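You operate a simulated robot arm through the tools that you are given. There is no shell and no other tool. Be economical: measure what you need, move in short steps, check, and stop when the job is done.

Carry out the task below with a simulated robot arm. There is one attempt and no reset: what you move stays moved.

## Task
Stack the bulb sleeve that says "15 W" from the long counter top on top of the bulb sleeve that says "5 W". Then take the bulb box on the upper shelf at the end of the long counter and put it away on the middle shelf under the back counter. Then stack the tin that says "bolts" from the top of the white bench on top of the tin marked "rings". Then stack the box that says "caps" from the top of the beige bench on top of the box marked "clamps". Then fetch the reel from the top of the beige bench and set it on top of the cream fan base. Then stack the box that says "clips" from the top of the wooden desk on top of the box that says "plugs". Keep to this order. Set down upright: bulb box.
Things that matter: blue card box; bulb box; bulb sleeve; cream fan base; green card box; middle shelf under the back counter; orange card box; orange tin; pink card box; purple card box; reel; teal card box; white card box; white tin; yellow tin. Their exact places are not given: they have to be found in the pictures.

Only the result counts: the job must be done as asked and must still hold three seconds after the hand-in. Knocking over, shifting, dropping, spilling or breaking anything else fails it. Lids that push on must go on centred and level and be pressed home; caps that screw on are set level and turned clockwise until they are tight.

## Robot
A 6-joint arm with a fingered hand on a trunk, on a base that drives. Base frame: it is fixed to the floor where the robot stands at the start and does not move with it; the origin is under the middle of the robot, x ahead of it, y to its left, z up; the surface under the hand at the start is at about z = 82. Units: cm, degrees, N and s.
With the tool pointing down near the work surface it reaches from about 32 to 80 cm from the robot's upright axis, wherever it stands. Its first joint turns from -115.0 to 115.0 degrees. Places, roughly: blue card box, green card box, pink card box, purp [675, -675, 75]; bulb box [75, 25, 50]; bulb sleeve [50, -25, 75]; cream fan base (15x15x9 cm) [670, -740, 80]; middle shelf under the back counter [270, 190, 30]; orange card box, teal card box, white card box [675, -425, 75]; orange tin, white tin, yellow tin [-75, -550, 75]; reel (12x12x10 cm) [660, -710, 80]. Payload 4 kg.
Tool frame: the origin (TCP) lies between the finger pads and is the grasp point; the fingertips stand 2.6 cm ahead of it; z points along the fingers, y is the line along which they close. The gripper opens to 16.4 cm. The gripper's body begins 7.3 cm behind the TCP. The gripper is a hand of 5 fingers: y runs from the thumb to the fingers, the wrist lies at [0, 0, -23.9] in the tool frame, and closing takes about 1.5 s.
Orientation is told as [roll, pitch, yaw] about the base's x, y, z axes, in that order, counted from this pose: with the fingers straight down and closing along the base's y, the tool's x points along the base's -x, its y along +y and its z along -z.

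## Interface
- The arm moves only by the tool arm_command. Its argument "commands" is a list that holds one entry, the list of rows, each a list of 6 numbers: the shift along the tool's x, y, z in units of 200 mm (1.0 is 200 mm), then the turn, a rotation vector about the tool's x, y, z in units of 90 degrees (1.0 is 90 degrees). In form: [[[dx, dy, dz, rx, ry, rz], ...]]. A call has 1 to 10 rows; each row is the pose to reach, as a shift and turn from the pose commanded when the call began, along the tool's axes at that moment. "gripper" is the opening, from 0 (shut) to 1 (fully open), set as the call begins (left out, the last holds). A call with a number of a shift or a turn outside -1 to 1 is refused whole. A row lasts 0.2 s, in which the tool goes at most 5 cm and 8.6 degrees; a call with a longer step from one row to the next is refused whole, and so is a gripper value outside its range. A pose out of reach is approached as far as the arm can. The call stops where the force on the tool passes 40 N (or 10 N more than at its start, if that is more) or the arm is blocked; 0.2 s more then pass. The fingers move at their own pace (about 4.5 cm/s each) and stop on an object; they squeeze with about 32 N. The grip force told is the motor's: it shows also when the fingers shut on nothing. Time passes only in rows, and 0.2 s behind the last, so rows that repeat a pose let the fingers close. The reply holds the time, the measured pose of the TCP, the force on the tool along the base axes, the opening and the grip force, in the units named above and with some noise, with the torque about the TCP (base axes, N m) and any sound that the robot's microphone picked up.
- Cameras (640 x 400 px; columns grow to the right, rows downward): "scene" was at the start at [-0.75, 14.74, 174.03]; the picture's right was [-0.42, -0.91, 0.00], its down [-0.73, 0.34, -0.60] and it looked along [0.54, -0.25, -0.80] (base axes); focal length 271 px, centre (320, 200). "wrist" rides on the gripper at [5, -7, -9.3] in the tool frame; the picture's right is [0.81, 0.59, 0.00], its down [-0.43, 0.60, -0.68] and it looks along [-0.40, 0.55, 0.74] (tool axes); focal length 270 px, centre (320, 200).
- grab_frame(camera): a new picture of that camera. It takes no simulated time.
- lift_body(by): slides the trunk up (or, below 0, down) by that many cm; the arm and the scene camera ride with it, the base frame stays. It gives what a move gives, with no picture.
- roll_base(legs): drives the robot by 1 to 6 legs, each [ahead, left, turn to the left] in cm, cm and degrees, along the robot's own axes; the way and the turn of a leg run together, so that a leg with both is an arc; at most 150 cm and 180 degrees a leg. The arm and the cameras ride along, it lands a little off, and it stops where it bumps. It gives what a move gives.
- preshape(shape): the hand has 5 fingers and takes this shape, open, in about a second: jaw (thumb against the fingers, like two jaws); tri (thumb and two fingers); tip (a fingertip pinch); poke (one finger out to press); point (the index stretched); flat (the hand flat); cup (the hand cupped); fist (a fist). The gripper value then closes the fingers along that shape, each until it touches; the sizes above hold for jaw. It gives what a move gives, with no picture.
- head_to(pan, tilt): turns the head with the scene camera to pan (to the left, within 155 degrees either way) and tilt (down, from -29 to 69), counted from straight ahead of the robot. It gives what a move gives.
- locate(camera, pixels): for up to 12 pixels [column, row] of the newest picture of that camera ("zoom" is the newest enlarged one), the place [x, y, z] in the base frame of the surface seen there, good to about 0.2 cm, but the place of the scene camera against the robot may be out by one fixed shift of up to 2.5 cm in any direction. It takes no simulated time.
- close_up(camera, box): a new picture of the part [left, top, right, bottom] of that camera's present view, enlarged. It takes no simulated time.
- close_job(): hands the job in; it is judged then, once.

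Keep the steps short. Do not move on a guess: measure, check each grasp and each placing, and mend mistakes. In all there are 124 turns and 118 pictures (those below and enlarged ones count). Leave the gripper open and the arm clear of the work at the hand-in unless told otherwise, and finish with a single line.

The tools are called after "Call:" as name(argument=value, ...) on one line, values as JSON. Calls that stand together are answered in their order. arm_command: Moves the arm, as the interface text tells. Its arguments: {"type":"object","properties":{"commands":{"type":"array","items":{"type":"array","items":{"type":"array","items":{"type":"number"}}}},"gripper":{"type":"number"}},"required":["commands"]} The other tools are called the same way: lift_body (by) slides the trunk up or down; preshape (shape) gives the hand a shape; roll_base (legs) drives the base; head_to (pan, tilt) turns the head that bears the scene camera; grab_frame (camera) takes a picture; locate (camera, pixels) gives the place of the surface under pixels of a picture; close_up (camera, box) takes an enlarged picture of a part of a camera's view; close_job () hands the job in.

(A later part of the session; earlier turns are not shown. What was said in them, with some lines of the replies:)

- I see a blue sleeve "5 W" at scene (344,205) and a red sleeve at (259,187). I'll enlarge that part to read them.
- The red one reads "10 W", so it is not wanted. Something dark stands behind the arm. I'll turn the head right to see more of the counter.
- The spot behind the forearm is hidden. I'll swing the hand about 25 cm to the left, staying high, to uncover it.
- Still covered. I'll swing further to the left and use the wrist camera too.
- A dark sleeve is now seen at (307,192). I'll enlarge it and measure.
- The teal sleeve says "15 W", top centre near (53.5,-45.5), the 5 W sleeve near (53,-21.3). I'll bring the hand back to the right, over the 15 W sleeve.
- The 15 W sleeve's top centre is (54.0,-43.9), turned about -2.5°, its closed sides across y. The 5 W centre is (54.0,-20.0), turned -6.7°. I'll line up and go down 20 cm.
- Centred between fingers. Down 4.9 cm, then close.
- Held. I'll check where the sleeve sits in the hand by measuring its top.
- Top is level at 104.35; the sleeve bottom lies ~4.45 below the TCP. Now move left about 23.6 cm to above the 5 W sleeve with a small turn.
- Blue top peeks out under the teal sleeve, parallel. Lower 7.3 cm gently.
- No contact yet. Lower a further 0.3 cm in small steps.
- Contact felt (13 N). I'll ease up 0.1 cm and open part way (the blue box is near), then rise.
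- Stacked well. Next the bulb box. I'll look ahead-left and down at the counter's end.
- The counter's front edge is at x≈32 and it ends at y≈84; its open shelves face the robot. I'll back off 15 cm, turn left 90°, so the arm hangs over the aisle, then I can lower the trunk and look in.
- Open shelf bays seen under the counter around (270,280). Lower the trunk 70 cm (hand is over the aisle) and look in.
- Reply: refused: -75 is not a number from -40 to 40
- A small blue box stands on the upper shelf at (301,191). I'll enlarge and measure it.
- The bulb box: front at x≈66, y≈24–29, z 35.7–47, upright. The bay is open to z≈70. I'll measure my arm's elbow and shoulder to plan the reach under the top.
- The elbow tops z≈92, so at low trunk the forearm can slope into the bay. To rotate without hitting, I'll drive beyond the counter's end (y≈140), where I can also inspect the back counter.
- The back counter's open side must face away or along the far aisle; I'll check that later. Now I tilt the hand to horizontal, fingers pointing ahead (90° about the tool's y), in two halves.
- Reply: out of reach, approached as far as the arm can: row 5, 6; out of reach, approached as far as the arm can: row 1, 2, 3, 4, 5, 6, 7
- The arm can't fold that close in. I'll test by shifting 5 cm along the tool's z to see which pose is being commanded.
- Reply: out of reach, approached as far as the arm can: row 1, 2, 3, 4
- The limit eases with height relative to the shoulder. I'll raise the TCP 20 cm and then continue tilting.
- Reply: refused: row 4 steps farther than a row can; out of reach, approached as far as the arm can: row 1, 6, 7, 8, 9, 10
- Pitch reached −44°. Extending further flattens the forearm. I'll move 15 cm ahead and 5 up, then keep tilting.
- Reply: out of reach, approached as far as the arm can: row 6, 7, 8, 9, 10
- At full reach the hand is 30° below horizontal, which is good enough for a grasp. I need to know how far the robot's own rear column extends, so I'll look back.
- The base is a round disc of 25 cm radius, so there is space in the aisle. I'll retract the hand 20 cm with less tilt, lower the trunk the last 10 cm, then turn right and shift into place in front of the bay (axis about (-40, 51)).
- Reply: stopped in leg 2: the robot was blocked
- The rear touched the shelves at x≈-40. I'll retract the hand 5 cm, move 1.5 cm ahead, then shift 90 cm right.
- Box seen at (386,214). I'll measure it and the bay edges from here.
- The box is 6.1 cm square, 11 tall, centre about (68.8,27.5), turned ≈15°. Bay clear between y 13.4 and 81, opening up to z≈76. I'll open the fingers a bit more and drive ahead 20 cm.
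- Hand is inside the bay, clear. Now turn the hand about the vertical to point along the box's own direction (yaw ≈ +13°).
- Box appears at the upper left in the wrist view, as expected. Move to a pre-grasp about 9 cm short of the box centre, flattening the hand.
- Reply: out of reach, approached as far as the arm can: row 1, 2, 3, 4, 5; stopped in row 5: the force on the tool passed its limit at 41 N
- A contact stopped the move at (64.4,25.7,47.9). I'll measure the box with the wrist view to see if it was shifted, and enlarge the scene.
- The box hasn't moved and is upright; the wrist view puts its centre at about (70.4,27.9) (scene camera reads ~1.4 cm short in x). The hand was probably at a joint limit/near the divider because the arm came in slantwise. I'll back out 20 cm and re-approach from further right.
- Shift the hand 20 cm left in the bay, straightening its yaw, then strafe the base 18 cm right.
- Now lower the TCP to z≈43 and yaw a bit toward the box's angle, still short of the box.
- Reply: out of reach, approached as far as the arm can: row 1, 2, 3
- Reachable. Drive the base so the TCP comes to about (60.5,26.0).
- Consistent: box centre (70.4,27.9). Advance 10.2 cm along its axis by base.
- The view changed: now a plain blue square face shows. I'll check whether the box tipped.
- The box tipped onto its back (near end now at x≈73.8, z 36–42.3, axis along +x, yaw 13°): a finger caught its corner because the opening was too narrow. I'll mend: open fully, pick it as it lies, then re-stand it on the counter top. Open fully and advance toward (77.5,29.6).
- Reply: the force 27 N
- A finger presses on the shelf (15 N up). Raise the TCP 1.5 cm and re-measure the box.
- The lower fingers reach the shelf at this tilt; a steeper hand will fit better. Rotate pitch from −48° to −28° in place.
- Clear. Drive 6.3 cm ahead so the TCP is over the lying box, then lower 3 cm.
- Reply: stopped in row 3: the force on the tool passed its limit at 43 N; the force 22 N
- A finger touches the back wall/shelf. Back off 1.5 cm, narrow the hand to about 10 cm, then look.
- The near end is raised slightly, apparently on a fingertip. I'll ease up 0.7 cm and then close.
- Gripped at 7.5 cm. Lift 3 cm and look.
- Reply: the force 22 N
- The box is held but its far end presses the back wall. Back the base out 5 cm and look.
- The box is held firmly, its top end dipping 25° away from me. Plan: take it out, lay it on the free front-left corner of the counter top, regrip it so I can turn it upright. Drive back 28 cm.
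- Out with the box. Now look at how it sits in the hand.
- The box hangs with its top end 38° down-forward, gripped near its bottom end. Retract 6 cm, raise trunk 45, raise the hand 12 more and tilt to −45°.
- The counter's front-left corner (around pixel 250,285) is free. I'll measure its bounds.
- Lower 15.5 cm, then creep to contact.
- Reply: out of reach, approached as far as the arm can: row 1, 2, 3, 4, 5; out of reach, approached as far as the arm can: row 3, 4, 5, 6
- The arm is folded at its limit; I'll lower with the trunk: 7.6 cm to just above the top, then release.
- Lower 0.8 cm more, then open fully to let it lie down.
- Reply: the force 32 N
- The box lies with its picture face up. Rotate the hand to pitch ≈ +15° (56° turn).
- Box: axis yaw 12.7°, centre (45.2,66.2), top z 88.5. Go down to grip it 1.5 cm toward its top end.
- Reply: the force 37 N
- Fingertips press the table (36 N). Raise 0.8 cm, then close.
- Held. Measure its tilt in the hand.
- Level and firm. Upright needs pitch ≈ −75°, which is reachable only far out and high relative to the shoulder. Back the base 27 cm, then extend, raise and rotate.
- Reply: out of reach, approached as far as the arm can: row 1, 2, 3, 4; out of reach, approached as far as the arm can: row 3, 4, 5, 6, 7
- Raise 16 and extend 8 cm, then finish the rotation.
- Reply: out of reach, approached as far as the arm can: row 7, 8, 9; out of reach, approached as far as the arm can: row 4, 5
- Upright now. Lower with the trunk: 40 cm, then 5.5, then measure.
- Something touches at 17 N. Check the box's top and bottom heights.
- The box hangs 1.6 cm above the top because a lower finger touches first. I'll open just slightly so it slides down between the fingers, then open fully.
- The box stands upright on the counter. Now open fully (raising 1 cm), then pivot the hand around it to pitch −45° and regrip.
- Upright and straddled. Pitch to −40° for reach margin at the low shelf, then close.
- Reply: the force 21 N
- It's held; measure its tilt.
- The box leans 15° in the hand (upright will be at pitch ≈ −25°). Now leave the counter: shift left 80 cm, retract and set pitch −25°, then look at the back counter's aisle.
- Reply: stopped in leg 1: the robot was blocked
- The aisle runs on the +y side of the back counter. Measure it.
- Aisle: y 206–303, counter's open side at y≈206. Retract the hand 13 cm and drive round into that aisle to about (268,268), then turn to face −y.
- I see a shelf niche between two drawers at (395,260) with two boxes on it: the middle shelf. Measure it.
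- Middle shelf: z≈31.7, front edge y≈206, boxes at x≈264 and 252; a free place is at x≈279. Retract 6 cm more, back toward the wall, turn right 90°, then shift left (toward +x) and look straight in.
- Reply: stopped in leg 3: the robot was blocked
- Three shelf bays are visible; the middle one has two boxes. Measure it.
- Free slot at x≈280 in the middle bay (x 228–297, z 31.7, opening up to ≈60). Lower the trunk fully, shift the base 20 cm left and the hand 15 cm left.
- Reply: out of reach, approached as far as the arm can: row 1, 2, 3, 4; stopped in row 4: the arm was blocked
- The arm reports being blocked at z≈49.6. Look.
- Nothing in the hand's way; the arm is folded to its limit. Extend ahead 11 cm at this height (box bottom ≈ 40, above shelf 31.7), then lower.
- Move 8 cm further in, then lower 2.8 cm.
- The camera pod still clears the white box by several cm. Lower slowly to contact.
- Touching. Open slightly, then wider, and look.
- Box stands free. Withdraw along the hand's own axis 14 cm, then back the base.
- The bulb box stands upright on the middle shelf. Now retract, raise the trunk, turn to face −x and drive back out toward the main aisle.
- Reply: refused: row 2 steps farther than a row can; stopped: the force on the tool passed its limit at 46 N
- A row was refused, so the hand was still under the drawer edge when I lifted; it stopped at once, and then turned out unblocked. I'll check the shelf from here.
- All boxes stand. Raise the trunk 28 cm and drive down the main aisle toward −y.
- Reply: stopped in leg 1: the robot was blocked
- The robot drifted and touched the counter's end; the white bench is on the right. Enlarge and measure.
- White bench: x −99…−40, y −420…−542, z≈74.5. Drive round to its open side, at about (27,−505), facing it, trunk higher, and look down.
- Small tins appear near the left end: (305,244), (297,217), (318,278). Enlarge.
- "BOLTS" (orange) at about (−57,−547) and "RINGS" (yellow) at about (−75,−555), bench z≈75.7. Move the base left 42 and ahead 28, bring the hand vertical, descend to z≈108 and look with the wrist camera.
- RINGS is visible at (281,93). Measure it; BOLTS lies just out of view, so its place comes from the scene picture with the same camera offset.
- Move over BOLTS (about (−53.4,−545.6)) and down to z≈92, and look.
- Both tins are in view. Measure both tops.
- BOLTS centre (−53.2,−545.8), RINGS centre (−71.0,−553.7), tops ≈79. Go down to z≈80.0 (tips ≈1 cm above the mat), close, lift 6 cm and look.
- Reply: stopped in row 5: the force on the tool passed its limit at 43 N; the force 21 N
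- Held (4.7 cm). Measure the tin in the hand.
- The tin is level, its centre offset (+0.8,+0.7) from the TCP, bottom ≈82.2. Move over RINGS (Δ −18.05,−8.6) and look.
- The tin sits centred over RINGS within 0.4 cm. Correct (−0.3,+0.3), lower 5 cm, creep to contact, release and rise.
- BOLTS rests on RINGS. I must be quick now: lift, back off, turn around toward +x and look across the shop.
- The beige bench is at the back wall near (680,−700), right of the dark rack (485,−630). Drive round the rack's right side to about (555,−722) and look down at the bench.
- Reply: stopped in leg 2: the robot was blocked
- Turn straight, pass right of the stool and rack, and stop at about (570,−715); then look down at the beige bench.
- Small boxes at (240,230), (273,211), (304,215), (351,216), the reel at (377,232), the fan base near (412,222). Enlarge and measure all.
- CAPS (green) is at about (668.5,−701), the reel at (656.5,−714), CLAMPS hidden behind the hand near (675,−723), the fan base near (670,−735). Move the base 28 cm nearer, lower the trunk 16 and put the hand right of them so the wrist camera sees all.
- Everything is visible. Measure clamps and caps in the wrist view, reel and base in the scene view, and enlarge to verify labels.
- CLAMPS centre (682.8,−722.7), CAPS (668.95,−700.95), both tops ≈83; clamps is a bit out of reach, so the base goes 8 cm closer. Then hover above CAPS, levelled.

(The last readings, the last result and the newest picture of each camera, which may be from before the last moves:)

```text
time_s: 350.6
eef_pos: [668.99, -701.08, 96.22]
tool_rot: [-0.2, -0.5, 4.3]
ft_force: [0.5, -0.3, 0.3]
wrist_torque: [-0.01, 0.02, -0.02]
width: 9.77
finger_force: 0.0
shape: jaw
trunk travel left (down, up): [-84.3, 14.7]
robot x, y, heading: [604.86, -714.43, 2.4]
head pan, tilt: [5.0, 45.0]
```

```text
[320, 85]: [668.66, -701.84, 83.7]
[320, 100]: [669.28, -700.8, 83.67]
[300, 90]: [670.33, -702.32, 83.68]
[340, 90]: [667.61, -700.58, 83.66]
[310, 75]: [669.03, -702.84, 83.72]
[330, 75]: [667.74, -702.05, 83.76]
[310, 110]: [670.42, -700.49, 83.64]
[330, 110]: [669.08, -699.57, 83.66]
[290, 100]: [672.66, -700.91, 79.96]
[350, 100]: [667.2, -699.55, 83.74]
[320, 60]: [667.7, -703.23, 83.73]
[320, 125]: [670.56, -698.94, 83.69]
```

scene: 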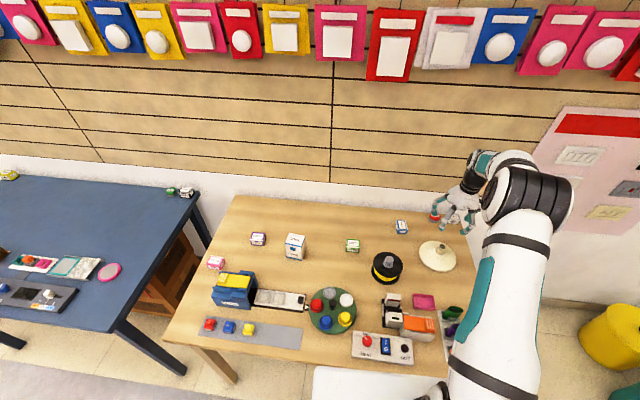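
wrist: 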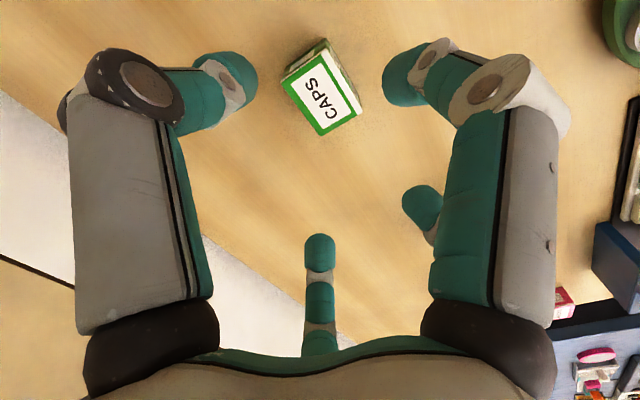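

CAPS is centred under the hand (668.9,−701.1). Now in one go: descend to z 84.3, close, lift 8, carry by (+13.9,−21.6) over CLAMPS, lower to contact, release, rise, and look.

Call:
arm_command(commands=[[[0, 0, 0.2, 0, 0, 0], [0, 0, 0.4, 0, 0, 0], [0, 0, 0.54, 0, 0, 0], [0, 0, 0.595, 0, 0, 0], [0, 0, 0.595, 0, 0, 0]]])

Call:
arm_command(commands=[[[0, 0, 0, 0, 0, 0], [0, 0, 0, 0, 0, 0], [0, 0, 0, 0, 0, 0], [0, 0, 0, 0, 0, 0], [0, 0, 0, 0, 0, 0], [0, 0, 0, 0, 0, 0], [0, 0, 0, 0, 0, 0]]], gripper=0)

Call:
arm_command(commands=[[[0, 0, -0.1, 0, 0, 0], [0, 0, -0.25, 0, 0, 0], [0, 0, -0.4, 0, 0, 0], [-0.102, -0.188, -0.4, 0, 0, 0], [-0.204, -0.376, -0.4, 0, 0, 0], [-0.306, -0.5645, -0.4, 0, 0, 0]]])

Call:
arm_command(commands=[[[-0.102, -0.188, 0, 0, 0, 0], [-0.204, -0.376, 0, 0, 0, 0], [-0.306, -0.5645, 0, 0, 0, 0], [-0.306, -0.5645, 0, 0, 0, 0]]])

Call:
arm_command(commands=[[[0, 0, 0.12, 0, 0, 0], [0, 0, 0.2, 0, 0, 0], [0, 0, 0.225, 0, 0, 0], [0, 0, 0.235, 0, 0, 0], [0, 0, 0.242, 0, 0, 0], [0, 0, 0.248, 0, 0, 0]]])

Call:
arm_command(commands=[[[0, 0, 0, 0, 0, 0], [0, 0, 0, 0, 0, 0], [0, 0, 0, 0, 0, 0], [0, 0, 0, 0, 0, 0]]], gripper=0.52)

Call:
arm_command(commands=[[[0, 0, -0.08, 0, 0, 0], [0, 0, -0.25, 0, 0, 0], [0, 0, -0.45, 0, 0, 0], [0, 0, -0.65, 0, 0, 0]]])

Call:
grab_frame(camera="wrist")

```text
time_s: 351.8
eef_pos: [668.89, -701.19, 84.2]
tool_rot: [-0.1, -0.5, 4.3]
ft_force: [0.2, 0.7, -0.3]
wrist_torque: [-0.01, 0.0, -0.02]
width: 9.8
finger_force: 0.0
shape: jaw
trunk travel left (down, up): [-84.3, 14.7]
robot x, y, heading: [605.08, -714.8, 2.5]
head pan, tilt: [5.0, 45.0]
```

```text
time_s: 353.4
eef_pos: [668.95, -701.18, 84.29]
tool_rot: [-0.1, -0.4, 4.3]
ft_force: [-0.1, 0.2, 0.0]
wrist_torque: [0.02, -0.03, -0.02]
width: 5.05
finger_force: 32.0
shape: jaw
trunk travel left (down, up): [-84.3, 14.7]
robot x, y, heading: [604.56, -714.9, 2.4]
head pan, tilt: [5.0, 45.0]
```

```text
time_s: 354.8
eef_pos: [676.17, -712.5, 92.26]
tool_rot: [0.0, -0.4, 4.4]
ft_force: [0.0, -0.5, -1.1]
wrist_torque: [-0.01, 0.05, -0.03]
width: 5.04
finger_force: 32.5
shape: jaw
trunk travel left (down, up): [-84.3, 14.7]
robot x, y, heading: [604.95, -714.66, 2.1]
head pan, tilt: [5.0, 45.0]
```

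```text
time_s: 355.8
eef_pos: [683.1, -722.84, 92.55]
tool_rot: [-0.1, -0.4, 4.4]
ft_force: [0.9, -0.2, -0.1]
wrist_torque: [-0.03, 0.01, -0.01]
width: 5.02
finger_force: 32.2
shape: jaw
trunk travel left (down, up): [-84.3, 14.7]
robot x, y, heading: [605.04, -714.71, 2.2]
head pan, tilt: [5.0, 45.0]
```

```text
time_s: 357.2
eef_pos: [683.04, -722.86, 87.48]
tool_rot: [-0.1, -0.5, 4.2]
ft_force: [-0.2, -0.4, -0.3]
wrist_torque: [0.0, 0.02, -0.02]
width: 5.07
finger_force: 32.0
shape: jaw
trunk travel left (down, up): [-84.3, 14.7]
robot x, y, heading: [604.8, -715.0, 2.3]
head pan, tilt: [5.0, 45.0]
```

```text
time_s: 358.2
eef_pos: [683.02, -722.86, 87.51]
tool_rot: [-0.1, -0.5, 4.3]
ft_force: [-0.4, -0.1, 0.2]
wrist_torque: [-0.01, 0.01, 0.03]
width: 8.5
finger_force: 0.0
shape: jaw
trunk travel left (down, up): [-84.3, 14.7]
robot x, y, heading: [604.86, -714.51, 2.6]
head pan, tilt: [5.0, 45.0]
```

```text
time_s: 359.2
eef_pos: [682.51, -722.63, 100.34]
tool_rot: [0.0, -0.4, 4.3]
ft_force: [-0.2, 1.1, 0.0]
wrist_torque: [0.02, -0.01, 0.0]
width: 8.47
finger_force: 0.0
shape: jaw
trunk travel left (down, up): [-84.3, 14.7]
robot x, y, heading: [604.99, -714.8, 2.4]
head pan, tilt: [5.0, 45.0]
```

```text
11 pictures are left
```

wrist: 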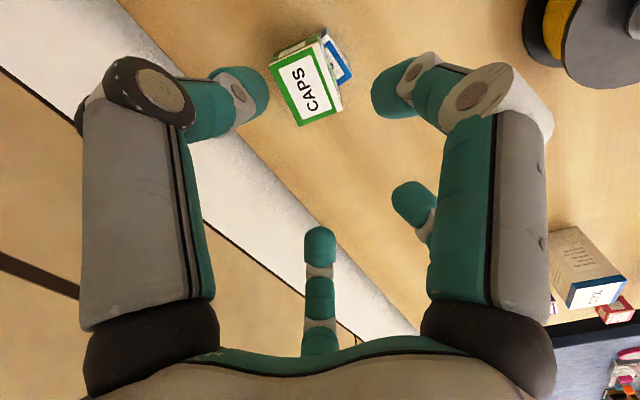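

CAPS rests on CLAMPS. Next the reel: centre ≈(658.7,−714.9); fan-base hub ≈(668.85,−737.3), top z≈88.8. Open fully, go over the reel, descend, grip its flanges, lift and hover over the base, then look.

Call:
arm_command(commands=[[[0.193, 0.079, 0, 0, 0, 0], [0.386, 0.158, 0, 0, 0, 0], [0.579, 0.2375, 0, 0, 0, 0]]], gripper=1)

Call:
arm_command(commands=[[[0.193, 0.079, 0, 0, 0, 0], [0.386, 0.158, 0, 0, 0, 0], [0.579, 0.2375, 0, 0, 0, 0], [0.579, 0.2375, 0, 0, 0, 0], [0.579, 0.2375, 0.2, 0, 0, 0], [0.579, 0.2375, 0.4, 0, 0, 0], [0.579, 0.2375, 0.6, 0, 0, 0], [0.579, 0.2375, 0.73, 0, 0, 0], [0.579, 0.2375, 0.73, 0, 0, 0]]])

Call:
arm_command(commands=[[[0, 0, 0, 0, 0, 0], [0, 0, 0, 0, 0, 0], [0, 0, 0, 0, 0, 0], [0, 0, 0, 0, 0, 0], [0, 0, 0, 0, 0, 0], [0, 0, 0, 0, 0, 0]]], gripper=0)

Call:
arm_command(commands=[[[0, 0, -0.15, 0, 0, 0], [0, 0, -0.35, 0, 0, 0], [0, 0, -0.55, 0, 0, 0], [0, 0, -0.75, 0, 0, 0], [-0.07, -0.192, -0.75, 0, 0, 0], [-0.14, -0.385, -0.75, 0, 0, 0], [-0.211, -0.5775, -0.75, 0, 0, 0]]])

Call:
arm_command(commands=[[[-0.07, -0.192, 0, 0, 0, 0], [-0.14, -0.385, 0, 0, 0, 0], [-0.211, -0.5775, 0, 0, 0, 0], [-0.211, -0.5775, 0, 0, 0, 0]]])

Call:
close_up(camera="scene", box=[370, 170, 530, 270])

Call:
grab_frame(camera="wrist")

Call:
locate(camera="wrist", pixels=[[320, 160], [300, 160], [340, 160], [320, 140], [320, 180], [320, 200], [280, 160], [360, 160], [320, 110], [320, 220], [260, 200], [380, 130]])

```text
time_s: 360.0
eef_pos: [670.54, -718.56, 100.55]
tool_rot: [-0.1, -0.6, 4.4]
ft_force: [-0.1, -0.6, 0.0]
wrist_torque: [-0.04, -0.04, -0.01]
width: 15.55
finger_force: 0.1
shape: jaw
trunk travel left (down, up): [-84.3, 14.7]
robot x, y, heading: [604.7, -714.55, 2.5]
head pan, tilt: [5.0, 45.0]
```

```text
time_s: 362.0
eef_pos: [659.18, -714.88, 85.76]
tool_rot: [-0.1, -0.6, 4.4]
ft_force: [0.1, 0.3, -0.2]
wrist_torque: [-0.04, -0.01, 0.03]
width: 16.39
finger_force: 0.1
shape: jaw
trunk travel left (down, up): [-84.3, 14.7]
robot x, y, heading: [604.84, -714.54, 2.3]
head pan, tilt: [5.0, 45.0]
```

```text
time_s: 363.4
eef_pos: [659.19, -714.87, 85.79]
tool_rot: [0.0, -0.3, 4.2]
ft_force: [-0.4, -1.4, 0.5]
wrist_torque: [0.12, 0.08, 0.02]
width: 8.88
finger_force: 31.9
shape: jaw
trunk travel left (down, up): [-84.3, 14.7]
robot x, y, heading: [605.1, -714.51, 2.6]
head pan, tilt: [5.0, 45.0]
```

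```text
time_s: 365.0
eef_pos: [664.2, -726.46, 100.77]
tool_rot: [0.0, -0.3, 4.4]
ft_force: [0.1, 0.0, -4.5]
wrist_torque: [0.02, 0.0, -0.04]
width: 8.88
finger_force: 31.9
shape: jaw
trunk travel left (down, up): [-84.3, 14.7]
robot x, y, heading: [604.76, -714.89, 2.5]
head pan, tilt: [5.0, 45.0]
```

```text
time_s: 366.0
eef_pos: [669.16, -737.78, 101.03]
tool_rot: [-0.2, -0.4, 4.4]
ft_force: [0.2, 0.7, -4.5]
wrist_torque: [-0.04, 0.01, -0.02]
width: 8.87
finger_force: 32.4
shape: jaw
trunk travel left (down, up): [-84.3, 14.7]
robot x, y, heading: [604.91, -715.01, 2.4]
head pan, tilt: [5.0, 45.0]
```

```text
4.00 times, centred on (450, 220) of scene
```

zoom: 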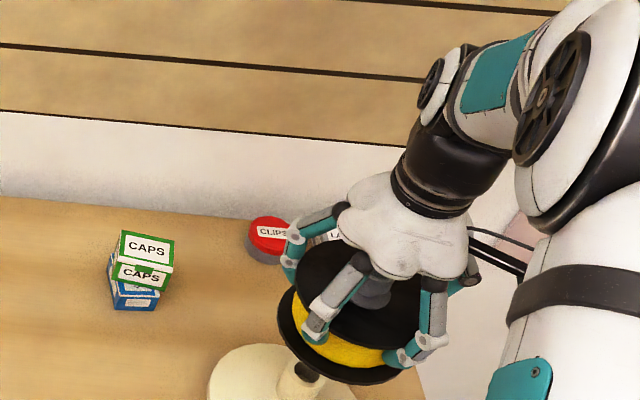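

```text
9 pictures are left
```

wrist: 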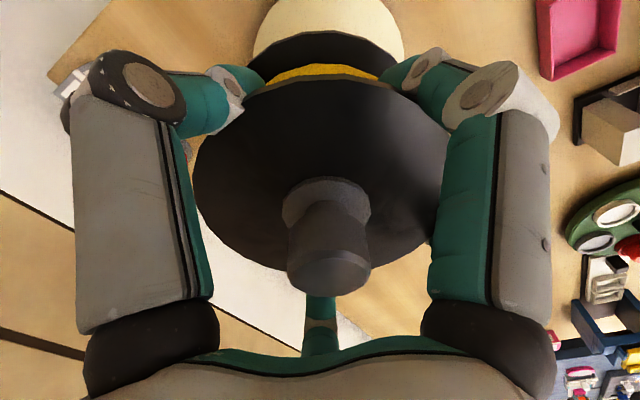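

```text
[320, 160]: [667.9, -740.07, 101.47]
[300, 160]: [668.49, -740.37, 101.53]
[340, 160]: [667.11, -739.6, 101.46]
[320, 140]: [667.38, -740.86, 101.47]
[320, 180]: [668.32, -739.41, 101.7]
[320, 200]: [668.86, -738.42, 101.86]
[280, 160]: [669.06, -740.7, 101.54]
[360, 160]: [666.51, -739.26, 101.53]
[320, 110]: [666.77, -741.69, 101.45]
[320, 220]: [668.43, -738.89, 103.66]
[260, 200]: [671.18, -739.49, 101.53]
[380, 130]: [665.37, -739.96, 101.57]
```

The reel is held level by its drum; it must shift about (+0.1,+1.35) to be over the hub. Correct, lower to contact, open, rise, check, then drive to the wooden desk and look.

Call:
arm_command(commands=[[[-0.01, 0.067, 0, 0, 0, 0], [-0.01, 0.067, 0.1, 0, 0, 0], [-0.01, 0.067, 0.2, 0, 0, 0], [-0.01, 0.067, 0.28, 0, 0, 0], [-0.01, 0.067, 0.295, 0, 0, 0], [-0.01, 0.067, 0.305, 0, 0, 0], [-0.01, 0.067, 0.315, 0, 0, 0], [-0.01, 0.067, 0.323, 0, 0, 0]]])

Call:
close_up(camera="scene", box=[370, 170, 530, 270])

```text
time_s: 367.8
eef_pos: [669.43, -736.1, 94.4]
tool_rot: [0.0, -0.4, 4.3]
ft_force: [-0.4, 0.2, -4.1]
wrist_torque: [0.01, -0.05, 0.03]
width: 8.87
finger_force: 31.7
shape: jaw
trunk travel left (down, up): [-84.3, 14.7]
robot x, y, heading: [604.93, -714.79, 2.6]
head pan, tilt: [5.0, 45.0]
```

```text
4.00 times, centred on (450, 220) of scene
```

zoom: 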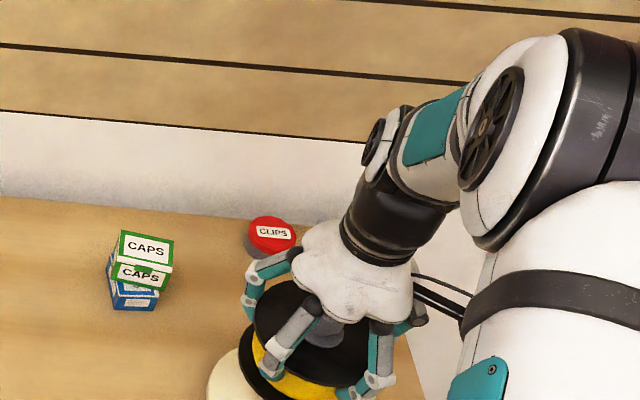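

No contact yet; alignment looks right (flange centre over hub). Lower 1 cm more, release, rise, check, and drive to the desk.

Call:
arm_command(commands=[[[0, -0.008, 0.01, 0, 0, 0], [0, -0.008, 0.02, 0, 0, 0], [0, -0.008, 0.03, 0, 0, 0], [0, -0.008, 0.04, 0, 0, 0], [0, -0.008, 0.05, 0, 0, 0]]])

Call:
arm_command(commands=[[[0, 0, 0, 0, 0, 0], [0, 0, 0, 0, 0, 0], [0, 0, 0, 0, 0, 0], [0, 0, 0, 0, 0, 0], [0, 0, 0, 0, 0, 0]]], gripper=1)

Call:
arm_command(commands=[[[0, 0, -0.1, 0, 0, 0], [0, 0, -0.3, 0, 0, 0], [0, 0, -0.5, 0, 0, 0], [0, 0, -0.7, 0, 0, 0], [0, 0, -0.85, 0, 0, 0]]])

Call:
lift_body(by=14)

Call:
roll_base(legs=[[-46, 0, 0], [0, 0, -2.4], [0, 145, 0], [0, 135, 0]])

Call:
head_to(pan=5, tilt=42)

Call:
grab_frame(camera="scene")

```text
time_s: 369.0
eef_pos: [669.39, -736.24, 93.79]
tool_rot: [-0.3, -0.8, 4.3]
ft_force: [-1.6, -0.4, 26.7]
wrist_torque: [0.3, 0.35, 0.06]
width: 8.88
finger_force: 32.2
shape: jaw
trunk travel left (down, up): [-84.3, 14.7]
robot x, y, heading: [604.73, -714.58, 2.1]
head pan, tilt: [5.0, 45.0]
```

```text
time_s: 370.2
eef_pos: [669.33, -736.37, 93.27]
tool_rot: [0.0, -0.4, 4.2]
ft_force: [0.2, 0.3, -0.2]
wrist_torque: [-0.03, 0.0, 0.0]
width: 16.36
finger_force: 0.1
shape: jaw
trunk travel left (down, up): [-84.3, 14.7]
robot x, y, heading: [604.92, -714.8, 2.4]
head pan, tilt: [5.0, 45.0]
```

```text
time_s: 371.4
eef_pos: [669.27, -736.33, 110.35]
tool_rot: [-0.1, -0.5, 4.4]
ft_force: [0.7, -0.5, -0.1]
wrist_torque: [0.01, -0.04, 0.02]
width: 16.37
finger_force: 0.1
shape: jaw
trunk travel left (down, up): [-84.3, 14.7]
robot x, y, heading: [604.97, -714.64, 2.3]
head pan, tilt: [5.0, 45.0]
```

```text
time_s: 373.1
eef_pos: [669.2, -736.34, 124.41]
tool_rot: [0.0, -0.4, 4.3]
ft_force: [-0.2, 0.3, -0.2]
wrist_torque: [0.02, 0.0, 0.06]
width: 16.37
finger_force: 0.0
shape: jaw
trunk travel left (down, up): [-98.3, 0.7]
robot x, y, heading: [604.84, -714.58, 2.1]
head pan, tilt: [5.0, 45.0]
```

```text
time_s: 389.4
eef_pos: [637.95, -467.11, 124.33]
tool_rot: [-0.2, -0.5, -2.8]
ft_force: [-0.5, -0.2, -0.1]
wrist_torque: [0.0, -0.01, -0.02]
width: 16.4
finger_force: 0.0
shape: jaw
trunk travel left (down, up): [-98.3, 0.7]
robot x, y, heading: [576.56, -437.67, -4.9]
head pan, tilt: [5.0, 45.0]
```

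```text
time_s: 390.0
eef_pos: [637.75, -467.15, 124.38]
tool_rot: [0.0, -0.4, -2.8]
ft_force: [-0.5, -0.1, -0.7]
wrist_torque: [0.0, 0.0, 0.01]
width: 16.39
finger_force: 0.0
shape: jaw
trunk travel left (down, up): [-98.3, 0.7]
robot x, y, heading: [576.69, -437.58, -4.6]
head pan, tilt: [5.0, 42.0]
```

```text
7 pictures are left
```

scene: 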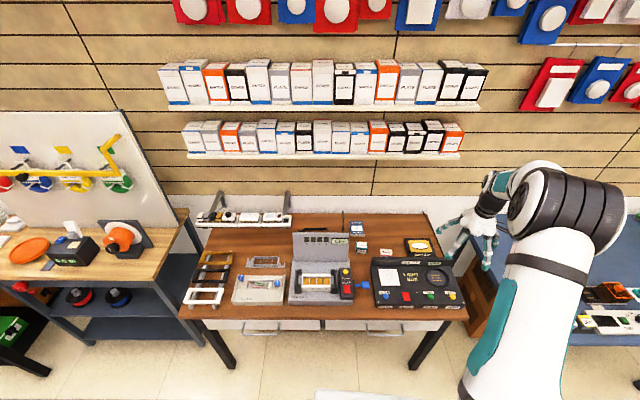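

Three small boxes stand near (356,228), (362,246), (386,251). Enlarge and measure; then move the base 20 cm nearer, lower the trunk and view them with the wrist camera.

Call:
locate(camera="scene", pixels=[[356, 225], [350, 225], [363, 225], [356, 229], [362, 243], [357, 243], [368, 244], [362, 246], [386, 250], [381, 250], [391, 250], [375, 235]])

Call:
close_up(camera="scene", box=[336, 212, 416, 262])

Call:
roll_base(legs=[[20, 0, 0]])

Call:
lift_body(by=-15)

Call:
grab_frame(camera="wrist")

Call:
close_up(camera="wrist", box=[210, 110, 450, 260])

```text
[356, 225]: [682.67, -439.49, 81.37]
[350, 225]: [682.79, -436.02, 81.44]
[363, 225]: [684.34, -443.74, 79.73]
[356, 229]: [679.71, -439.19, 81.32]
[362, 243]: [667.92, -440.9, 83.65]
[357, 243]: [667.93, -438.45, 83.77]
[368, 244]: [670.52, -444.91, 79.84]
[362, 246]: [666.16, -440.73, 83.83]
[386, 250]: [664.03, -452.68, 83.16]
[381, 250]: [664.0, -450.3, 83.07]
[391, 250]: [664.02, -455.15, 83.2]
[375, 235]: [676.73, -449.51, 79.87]
```

```text
8.00 times, centred on (376, 237) of scene
```

zoom: 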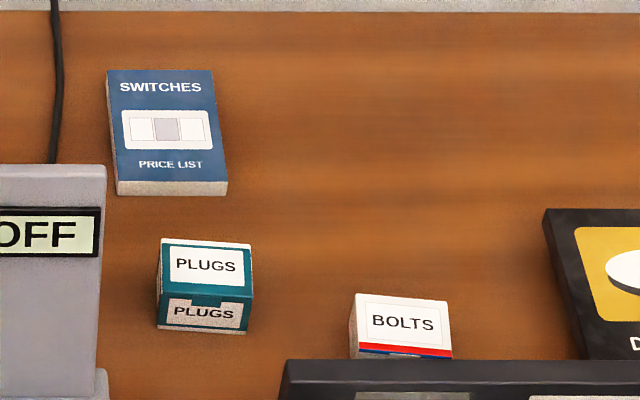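

```text
time_s: 391.6
eef_pos: [657.19, -469.23, 124.34]
tool_rot: [0.0, -0.4, -3.2]
ft_force: [0.4, 0.2, -0.3]
wrist_torque: [0.05, 0.0, -0.01]
width: 16.38
finger_force: 0.2
shape: jaw
trunk travel left (down, up): [-98.3, 0.7]
robot x, y, heading: [596.34, -439.33, -4.9]
head pan, tilt: [5.0, 42.0]
```

```text
time_s: 393.3
eef_pos: [657.25, -469.21, 109.49]
tool_rot: [-0.1, -0.4, -3.2]
ft_force: [0.8, -0.5, 0.3]
wrist_torque: [-0.02, 0.02, -0.03]
width: 16.4
finger_force: 0.0
shape: jaw
trunk travel left (down, up): [-83.3, 15.7]
robot x, y, heading: [596.26, -439.55, -5.0]
head pan, tilt: [5.0, 42.0]
```

```text
5 pictures are left
```

wrist: 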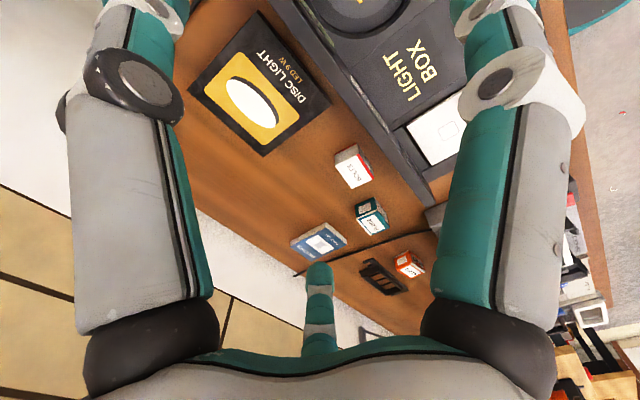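

```text
2.67 times, centred on (330, 185) of wrist
5 turns are left
```

zoom: 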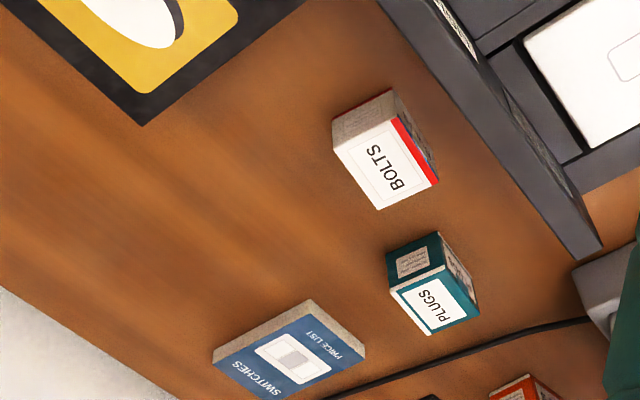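

BOLTS and PLUGS (teal, ≈(667.9,−440.2)) are read; CLIPS must be the orange box at wrist (409,265), behind the grey display. Measure it and the display, then shift the hand 24 cm left and take an enlarged view.

Call:
locate(camera="wrist", pixels=[[410, 268], [403, 266], [418, 266], [410, 274], [405, 256], [372, 224], [365, 220], [380, 220], [370, 232], [378, 230], [437, 212], [380, 277]])

Call:
locate(camera="scene", pixels=[[345, 236], [322, 236], [300, 237], [342, 240], [347, 260], [348, 234], [296, 234], [362, 245]])

Call:
arm_command(commands=[[[0, 0.2, 0, 0, 0, 0], [0, 0.4, 0, 0, 0, 0], [0, 0.6, 0, 0, 0, 0]]], gripper=0.6)

Call:
arm_command(commands=[[[0, 0.2, 0, 0, 0, 0], [0, 0.4, 0, 0, 0, 0], [0, 0.6, 0, 0, 0, 0], [0, 0.6, 0, 0, 0, 0]]])

Call:
grab_frame(camera="wrist")

Call:
locate(camera="wrist", pixels=[[355, 203], [345, 195], [365, 195], [345, 210], [365, 210], [355, 190], [355, 218], [335, 203], [375, 203], [300, 130], [310, 120], [290, 120]])

```text
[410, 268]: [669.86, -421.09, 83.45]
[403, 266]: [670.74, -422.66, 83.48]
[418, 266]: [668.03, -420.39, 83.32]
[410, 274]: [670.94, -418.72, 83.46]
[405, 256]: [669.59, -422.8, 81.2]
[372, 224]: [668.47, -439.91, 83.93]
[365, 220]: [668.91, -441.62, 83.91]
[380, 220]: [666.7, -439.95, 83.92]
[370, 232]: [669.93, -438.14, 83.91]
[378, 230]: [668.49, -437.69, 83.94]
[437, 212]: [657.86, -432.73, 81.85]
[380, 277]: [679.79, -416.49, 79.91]
```

```text
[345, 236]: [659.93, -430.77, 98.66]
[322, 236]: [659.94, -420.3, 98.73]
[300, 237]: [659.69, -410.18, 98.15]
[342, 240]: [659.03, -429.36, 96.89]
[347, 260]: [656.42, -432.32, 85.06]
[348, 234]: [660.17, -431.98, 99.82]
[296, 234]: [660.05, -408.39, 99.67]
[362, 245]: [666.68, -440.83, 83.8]
```

```text
time_s: 394.1
eef_pos: [657.69, -456.94, 109.3]
tool_rot: [-0.1, -0.4, -3.1]
ft_force: [-0.2, 0.2, -0.2]
wrist_torque: [0.01, 0.0, -0.03]
width: 9.88
finger_force: 0.1
shape: jaw
trunk travel left (down, up): [-83.3, 15.7]
robot x, y, heading: [595.86, -439.46, -5.0]
head pan, tilt: [5.0, 42.0]
```

```text
time_s: 395.1
eef_pos: [658.01, -445.5, 109.3]
tool_rot: [0.0, -0.5, -3.2]
ft_force: [0.2, -0.3, 0.3]
wrist_torque: [-0.01, -0.02, 0.02]
width: 9.88
finger_force: 0.0
shape: jaw
trunk travel left (down, up): [-83.3, 15.7]
robot x, y, heading: [596.07, -439.46, -5.1]
head pan, tilt: [5.0, 42.0]
```

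```text
3 pictures are left
```

wrist: 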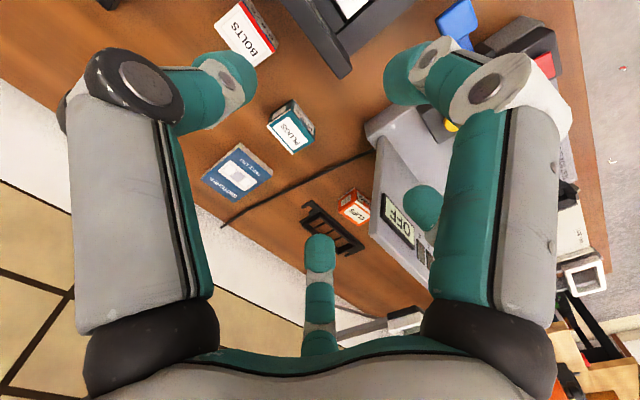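

```text
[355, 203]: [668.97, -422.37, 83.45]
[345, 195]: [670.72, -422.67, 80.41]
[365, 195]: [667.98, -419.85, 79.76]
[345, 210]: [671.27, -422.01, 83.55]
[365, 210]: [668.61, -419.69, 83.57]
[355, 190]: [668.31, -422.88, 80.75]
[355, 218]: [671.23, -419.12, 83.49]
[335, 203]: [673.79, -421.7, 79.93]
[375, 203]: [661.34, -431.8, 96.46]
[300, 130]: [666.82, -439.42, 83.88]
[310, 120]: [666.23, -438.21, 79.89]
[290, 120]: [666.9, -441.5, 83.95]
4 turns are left
```

CLIPS centre ≈(669.9,−420.8), top 83.5; PLUGS centre ≈(668.1,−440.0), top 83.9; the display's top edge is at x≈662, so the hand just clears it. In one go: over CLIPS, down, grip, lift 8, carry (−1.8,−19.2), lower, release, rise, look.

Call:
arm_command(commands=[[[-0.089, 0.211, 0, 0, 0, 0], [-0.178, 0.422, 0, 0, 0, 0], [-0.267, 0.633, 0, 0, 0, 0]]], gripper=0.6)

Call:
arm_command(commands=[[[-0.089, 0.211, 0, 0, 0, 0], [-0.178, 0.422, 0, 0, 0, 0], [-0.265, 0.633, 0, 0, 0, 0], [-0.265, 0.633, 0, 0, 0, 0], [-0.265, 0.633, 0.24, 0, 0, 0], [-0.265, 0.633, 0.48, 0, 0, 0], [-0.265, 0.633, 0.72, 0, 0, 0], [-0.265, 0.633, 0.95, 0, 0, 0], [-0.265, 0.633, 0.95, 0, 0, 0]]])

Call:
arm_command(commands=[[[0, 0, 0.1, 0, 0, 0], [0, 0, 0.2, 0, 0, 0], [0, 0, 0.285, 0, 0, 0], [0, 0, 0.285, 0, 0, 0]]])

Call:
arm_command(commands=[[[0, 0, 0, 0, 0, 0], [0, 0, 0, 0, 0, 0], [0, 0, 0, 0, 0, 0], [0, 0, 0, 0, 0, 0], [0, 0, 0, 0, 0, 0], [0, 0, 0, 0, 0, 0], [0, 0, 0, 0, 0, 0]]], gripper=0)

Call:
arm_command(commands=[[[0, 0, -0.1, 0, 0, 0], [0, 0, -0.25, 0, 0, 0], [0, 0, -0.4, 0, 0, 0], [0.01, -0.24, -0.4, 0, 0, 0], [0.02, -0.48, -0.4, 0, 0, 0], [0.03, -0.72, -0.4, 0, 0, 0], [0.0363, -0.9635, -0.4, 0, 0, 0], [0.0363, -0.9635, -0.4, 0, 0, 0]]])

Call:
grab_frame(camera="wrist")

Call:
locate(camera="wrist", pixels=[[320, 150], [300, 150], [340, 150], [320, 130], [320, 170], [320, 190], [280, 150], [360, 150], [320, 110], [310, 100], [330, 90], [300, 90]])

```text
time_s: 395.9
eef_pos: [664.19, -432.77, 109.44]
tool_rot: [-0.1, -0.5, -3.2]
ft_force: [-0.5, 0.0, -0.4]
wrist_torque: [-0.04, 0.01, 0.01]
width: 9.89
finger_force: 0.0
shape: jaw
trunk travel left (down, up): [-83.3, 15.7]
robot x, y, heading: [596.22, -439.59, -5.3]
head pan, tilt: [5.0, 42.0]
```

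```text
time_s: 397.9
eef_pos: [670.67, -420.83, 90.52]
tool_rot: [-0.1, -0.6, -3.2]
ft_force: [-0.5, -0.1, -0.7]
wrist_torque: [-0.02, 0.04, 0.01]
width: 9.88
finger_force: 0.0
shape: jaw
trunk travel left (down, up): [-83.3, 15.7]
robot x, y, heading: [596.12, -439.61, -5.2]
head pan, tilt: [5.0, 42.0]
```

```text
time_s: 398.9
eef_pos: [670.72, -420.63, 84.77]
tool_rot: [-0.1, -0.6, -3.2]
ft_force: [0.6, 0.3, 0.5]
wrist_torque: [0.01, 0.01, 0.0]
width: 9.86
finger_force: 0.0
shape: jaw
trunk travel left (down, up): [-83.3, 15.7]
robot x, y, heading: [596.01, -439.23, -4.9]
head pan, tilt: [5.0, 42.0]
```

```text
time_s: 400.5
eef_pos: [670.64, -420.68, 84.87]
tool_rot: [0.0, -0.4, -3.1]
ft_force: [1.3, -0.1, 0.6]
wrist_torque: [-0.01, -0.06, 0.04]
width: 5.14
finger_force: 31.4
shape: jaw
trunk travel left (down, up): [-83.3, 15.7]
robot x, y, heading: [596.55, -439.54, -5.2]
head pan, tilt: [5.0, 42.0]
```

```text
time_s: 402.3
eef_pos: [668.81, -439.92, 92.78]
tool_rot: [-0.1, -0.3, -3.1]
ft_force: [0.0, -0.1, -1.6]
wrist_torque: [-0.05, -0.03, 0.0]
width: 5.09
finger_force: 32.3
shape: jaw
trunk travel left (down, up): [-83.3, 15.7]
robot x, y, heading: [595.91, -439.18, -5.3]
head pan, tilt: [5.0, 42.0]
```

```text
2 pictures are left
```

wrist: 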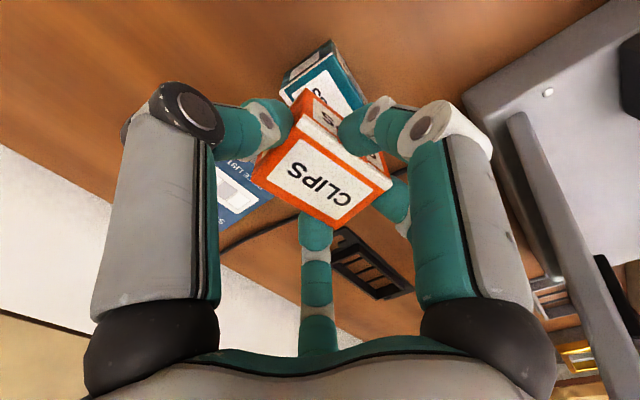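

```text
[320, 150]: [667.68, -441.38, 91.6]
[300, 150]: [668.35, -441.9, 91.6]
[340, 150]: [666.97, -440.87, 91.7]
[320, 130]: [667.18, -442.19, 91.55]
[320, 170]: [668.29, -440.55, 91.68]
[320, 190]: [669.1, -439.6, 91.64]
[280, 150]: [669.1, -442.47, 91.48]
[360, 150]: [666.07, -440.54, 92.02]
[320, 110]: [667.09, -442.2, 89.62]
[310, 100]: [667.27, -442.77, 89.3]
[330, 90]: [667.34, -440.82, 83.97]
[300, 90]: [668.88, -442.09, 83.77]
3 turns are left
```

CLIPS is level in hand, centred within 0.4 cm of PLUGS. Correct (−0.3,+0.2), lower 4 cm, release, rise and look.

Call:
arm_command(commands=[[[0.0155, 0.009, 0.08, 0, 0, 0], [0.0155, 0.009, 0.15, 0, 0, 0], [0.0155, 0.009, 0.185, 0, 0, 0], [0.0155, 0.009, 0.192, 0, 0, 0], [0.0155, 0.009, 0.198, 0, 0, 0], [0.0155, 0.009, 0.203, 0, 0, 0]]])

Call:
arm_command(commands=[[[0, 0, 0, 0, 0, 0], [0, 0, 0, 0, 0, 0], [0, 0, 0, 0, 0, 0], [0, 0, 0, 0, 0, 0]]], gripper=0.52)

Call:
arm_command(commands=[[[0, 0, -0.08, 0, 0, 0], [0, 0, -0.25, 0, 0, 0], [0, 0, -0.45, 0, 0, 0], [0, 0, -0.65, 0, 0, 0], [0, 0, -0.85, 0, 0, 0]]])

Call:
grab_frame(camera="wrist")

```text
time_s: 403.7
eef_pos: [668.5, -439.54, 88.69]
tool_rot: [-0.1, -0.5, -3.2]
ft_force: [0.1, 0.2, 0.8]
wrist_torque: [-0.07, 0.04, 0.03]
width: 5.08
finger_force: 32.1
shape: jaw
trunk travel left (down, up): [-83.3, 15.7]
robot x, y, heading: [596.35, -438.97, -5.2]
head pan, tilt: [5.0, 42.0]
```

```text
time_s: 404.7
eef_pos: [668.54, -439.72, 88.57]
tool_rot: [-0.1, -0.5, -3.2]
ft_force: [0.7, 0.3, 0.2]
wrist_torque: [-0.03, 0.02, 0.0]
width: 8.46
finger_force: 0.1
shape: jaw
trunk travel left (down, up): [-83.3, 15.7]
robot x, y, heading: [596.06, -439.59, -5.2]
head pan, tilt: [5.0, 42.0]
```

```text
time_s: 405.9
eef_pos: [668.62, -439.77, 105.68]
tool_rot: [-0.1, -0.5, -3.2]
ft_force: [0.2, 0.1, -0.3]
wrist_torque: [0.04, 0.03, -0.01]
width: 8.48
finger_force: 0.1
shape: jaw
trunk travel left (down, up): [-83.3, 15.7]
robot x, y, heading: [596.3, -439.63, -5.1]
head pan, tilt: [5.0, 42.0]
```

```text
1 pictures are left
2 turns are left
```

wrist: 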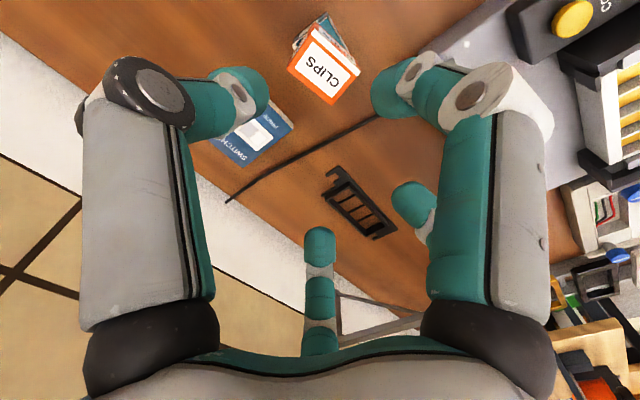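

CLIPS rests on PLUGS, the gripper is open and the arm is clear. Handing in.

Call:
arm_command(commands=[[[0, 0, -0.1, 0, 0, 0]]], gripper=1)

Call:
close_job()

```text
time_s: 406.3
eef_pos: [668.58, -439.89, 107.71]
tool_rot: [-0.1, -0.5, -3.2]
ft_force: [-0.4, -0.4, 0.5]
wrist_torque: [0.0, -0.02, -0.01]
width: 11.92
finger_force: 0.1
shape: jaw
trunk travel left (down, up): [-83.3, 15.7]
robot x, y, heading: [596.36, -439.75, -4.9]
head pan, tilt: [5.0, 42.0]
```

```text
The job is handed in.
```

All six steps were carried out in order and handed in; the bulb box tipped over in its first shelf but was re-stood and placed upright, the reel was released on the fan base but not checked in a picture afterwards, and the base bumped shelving, the counter end and a side table without my checking whether the table moved.
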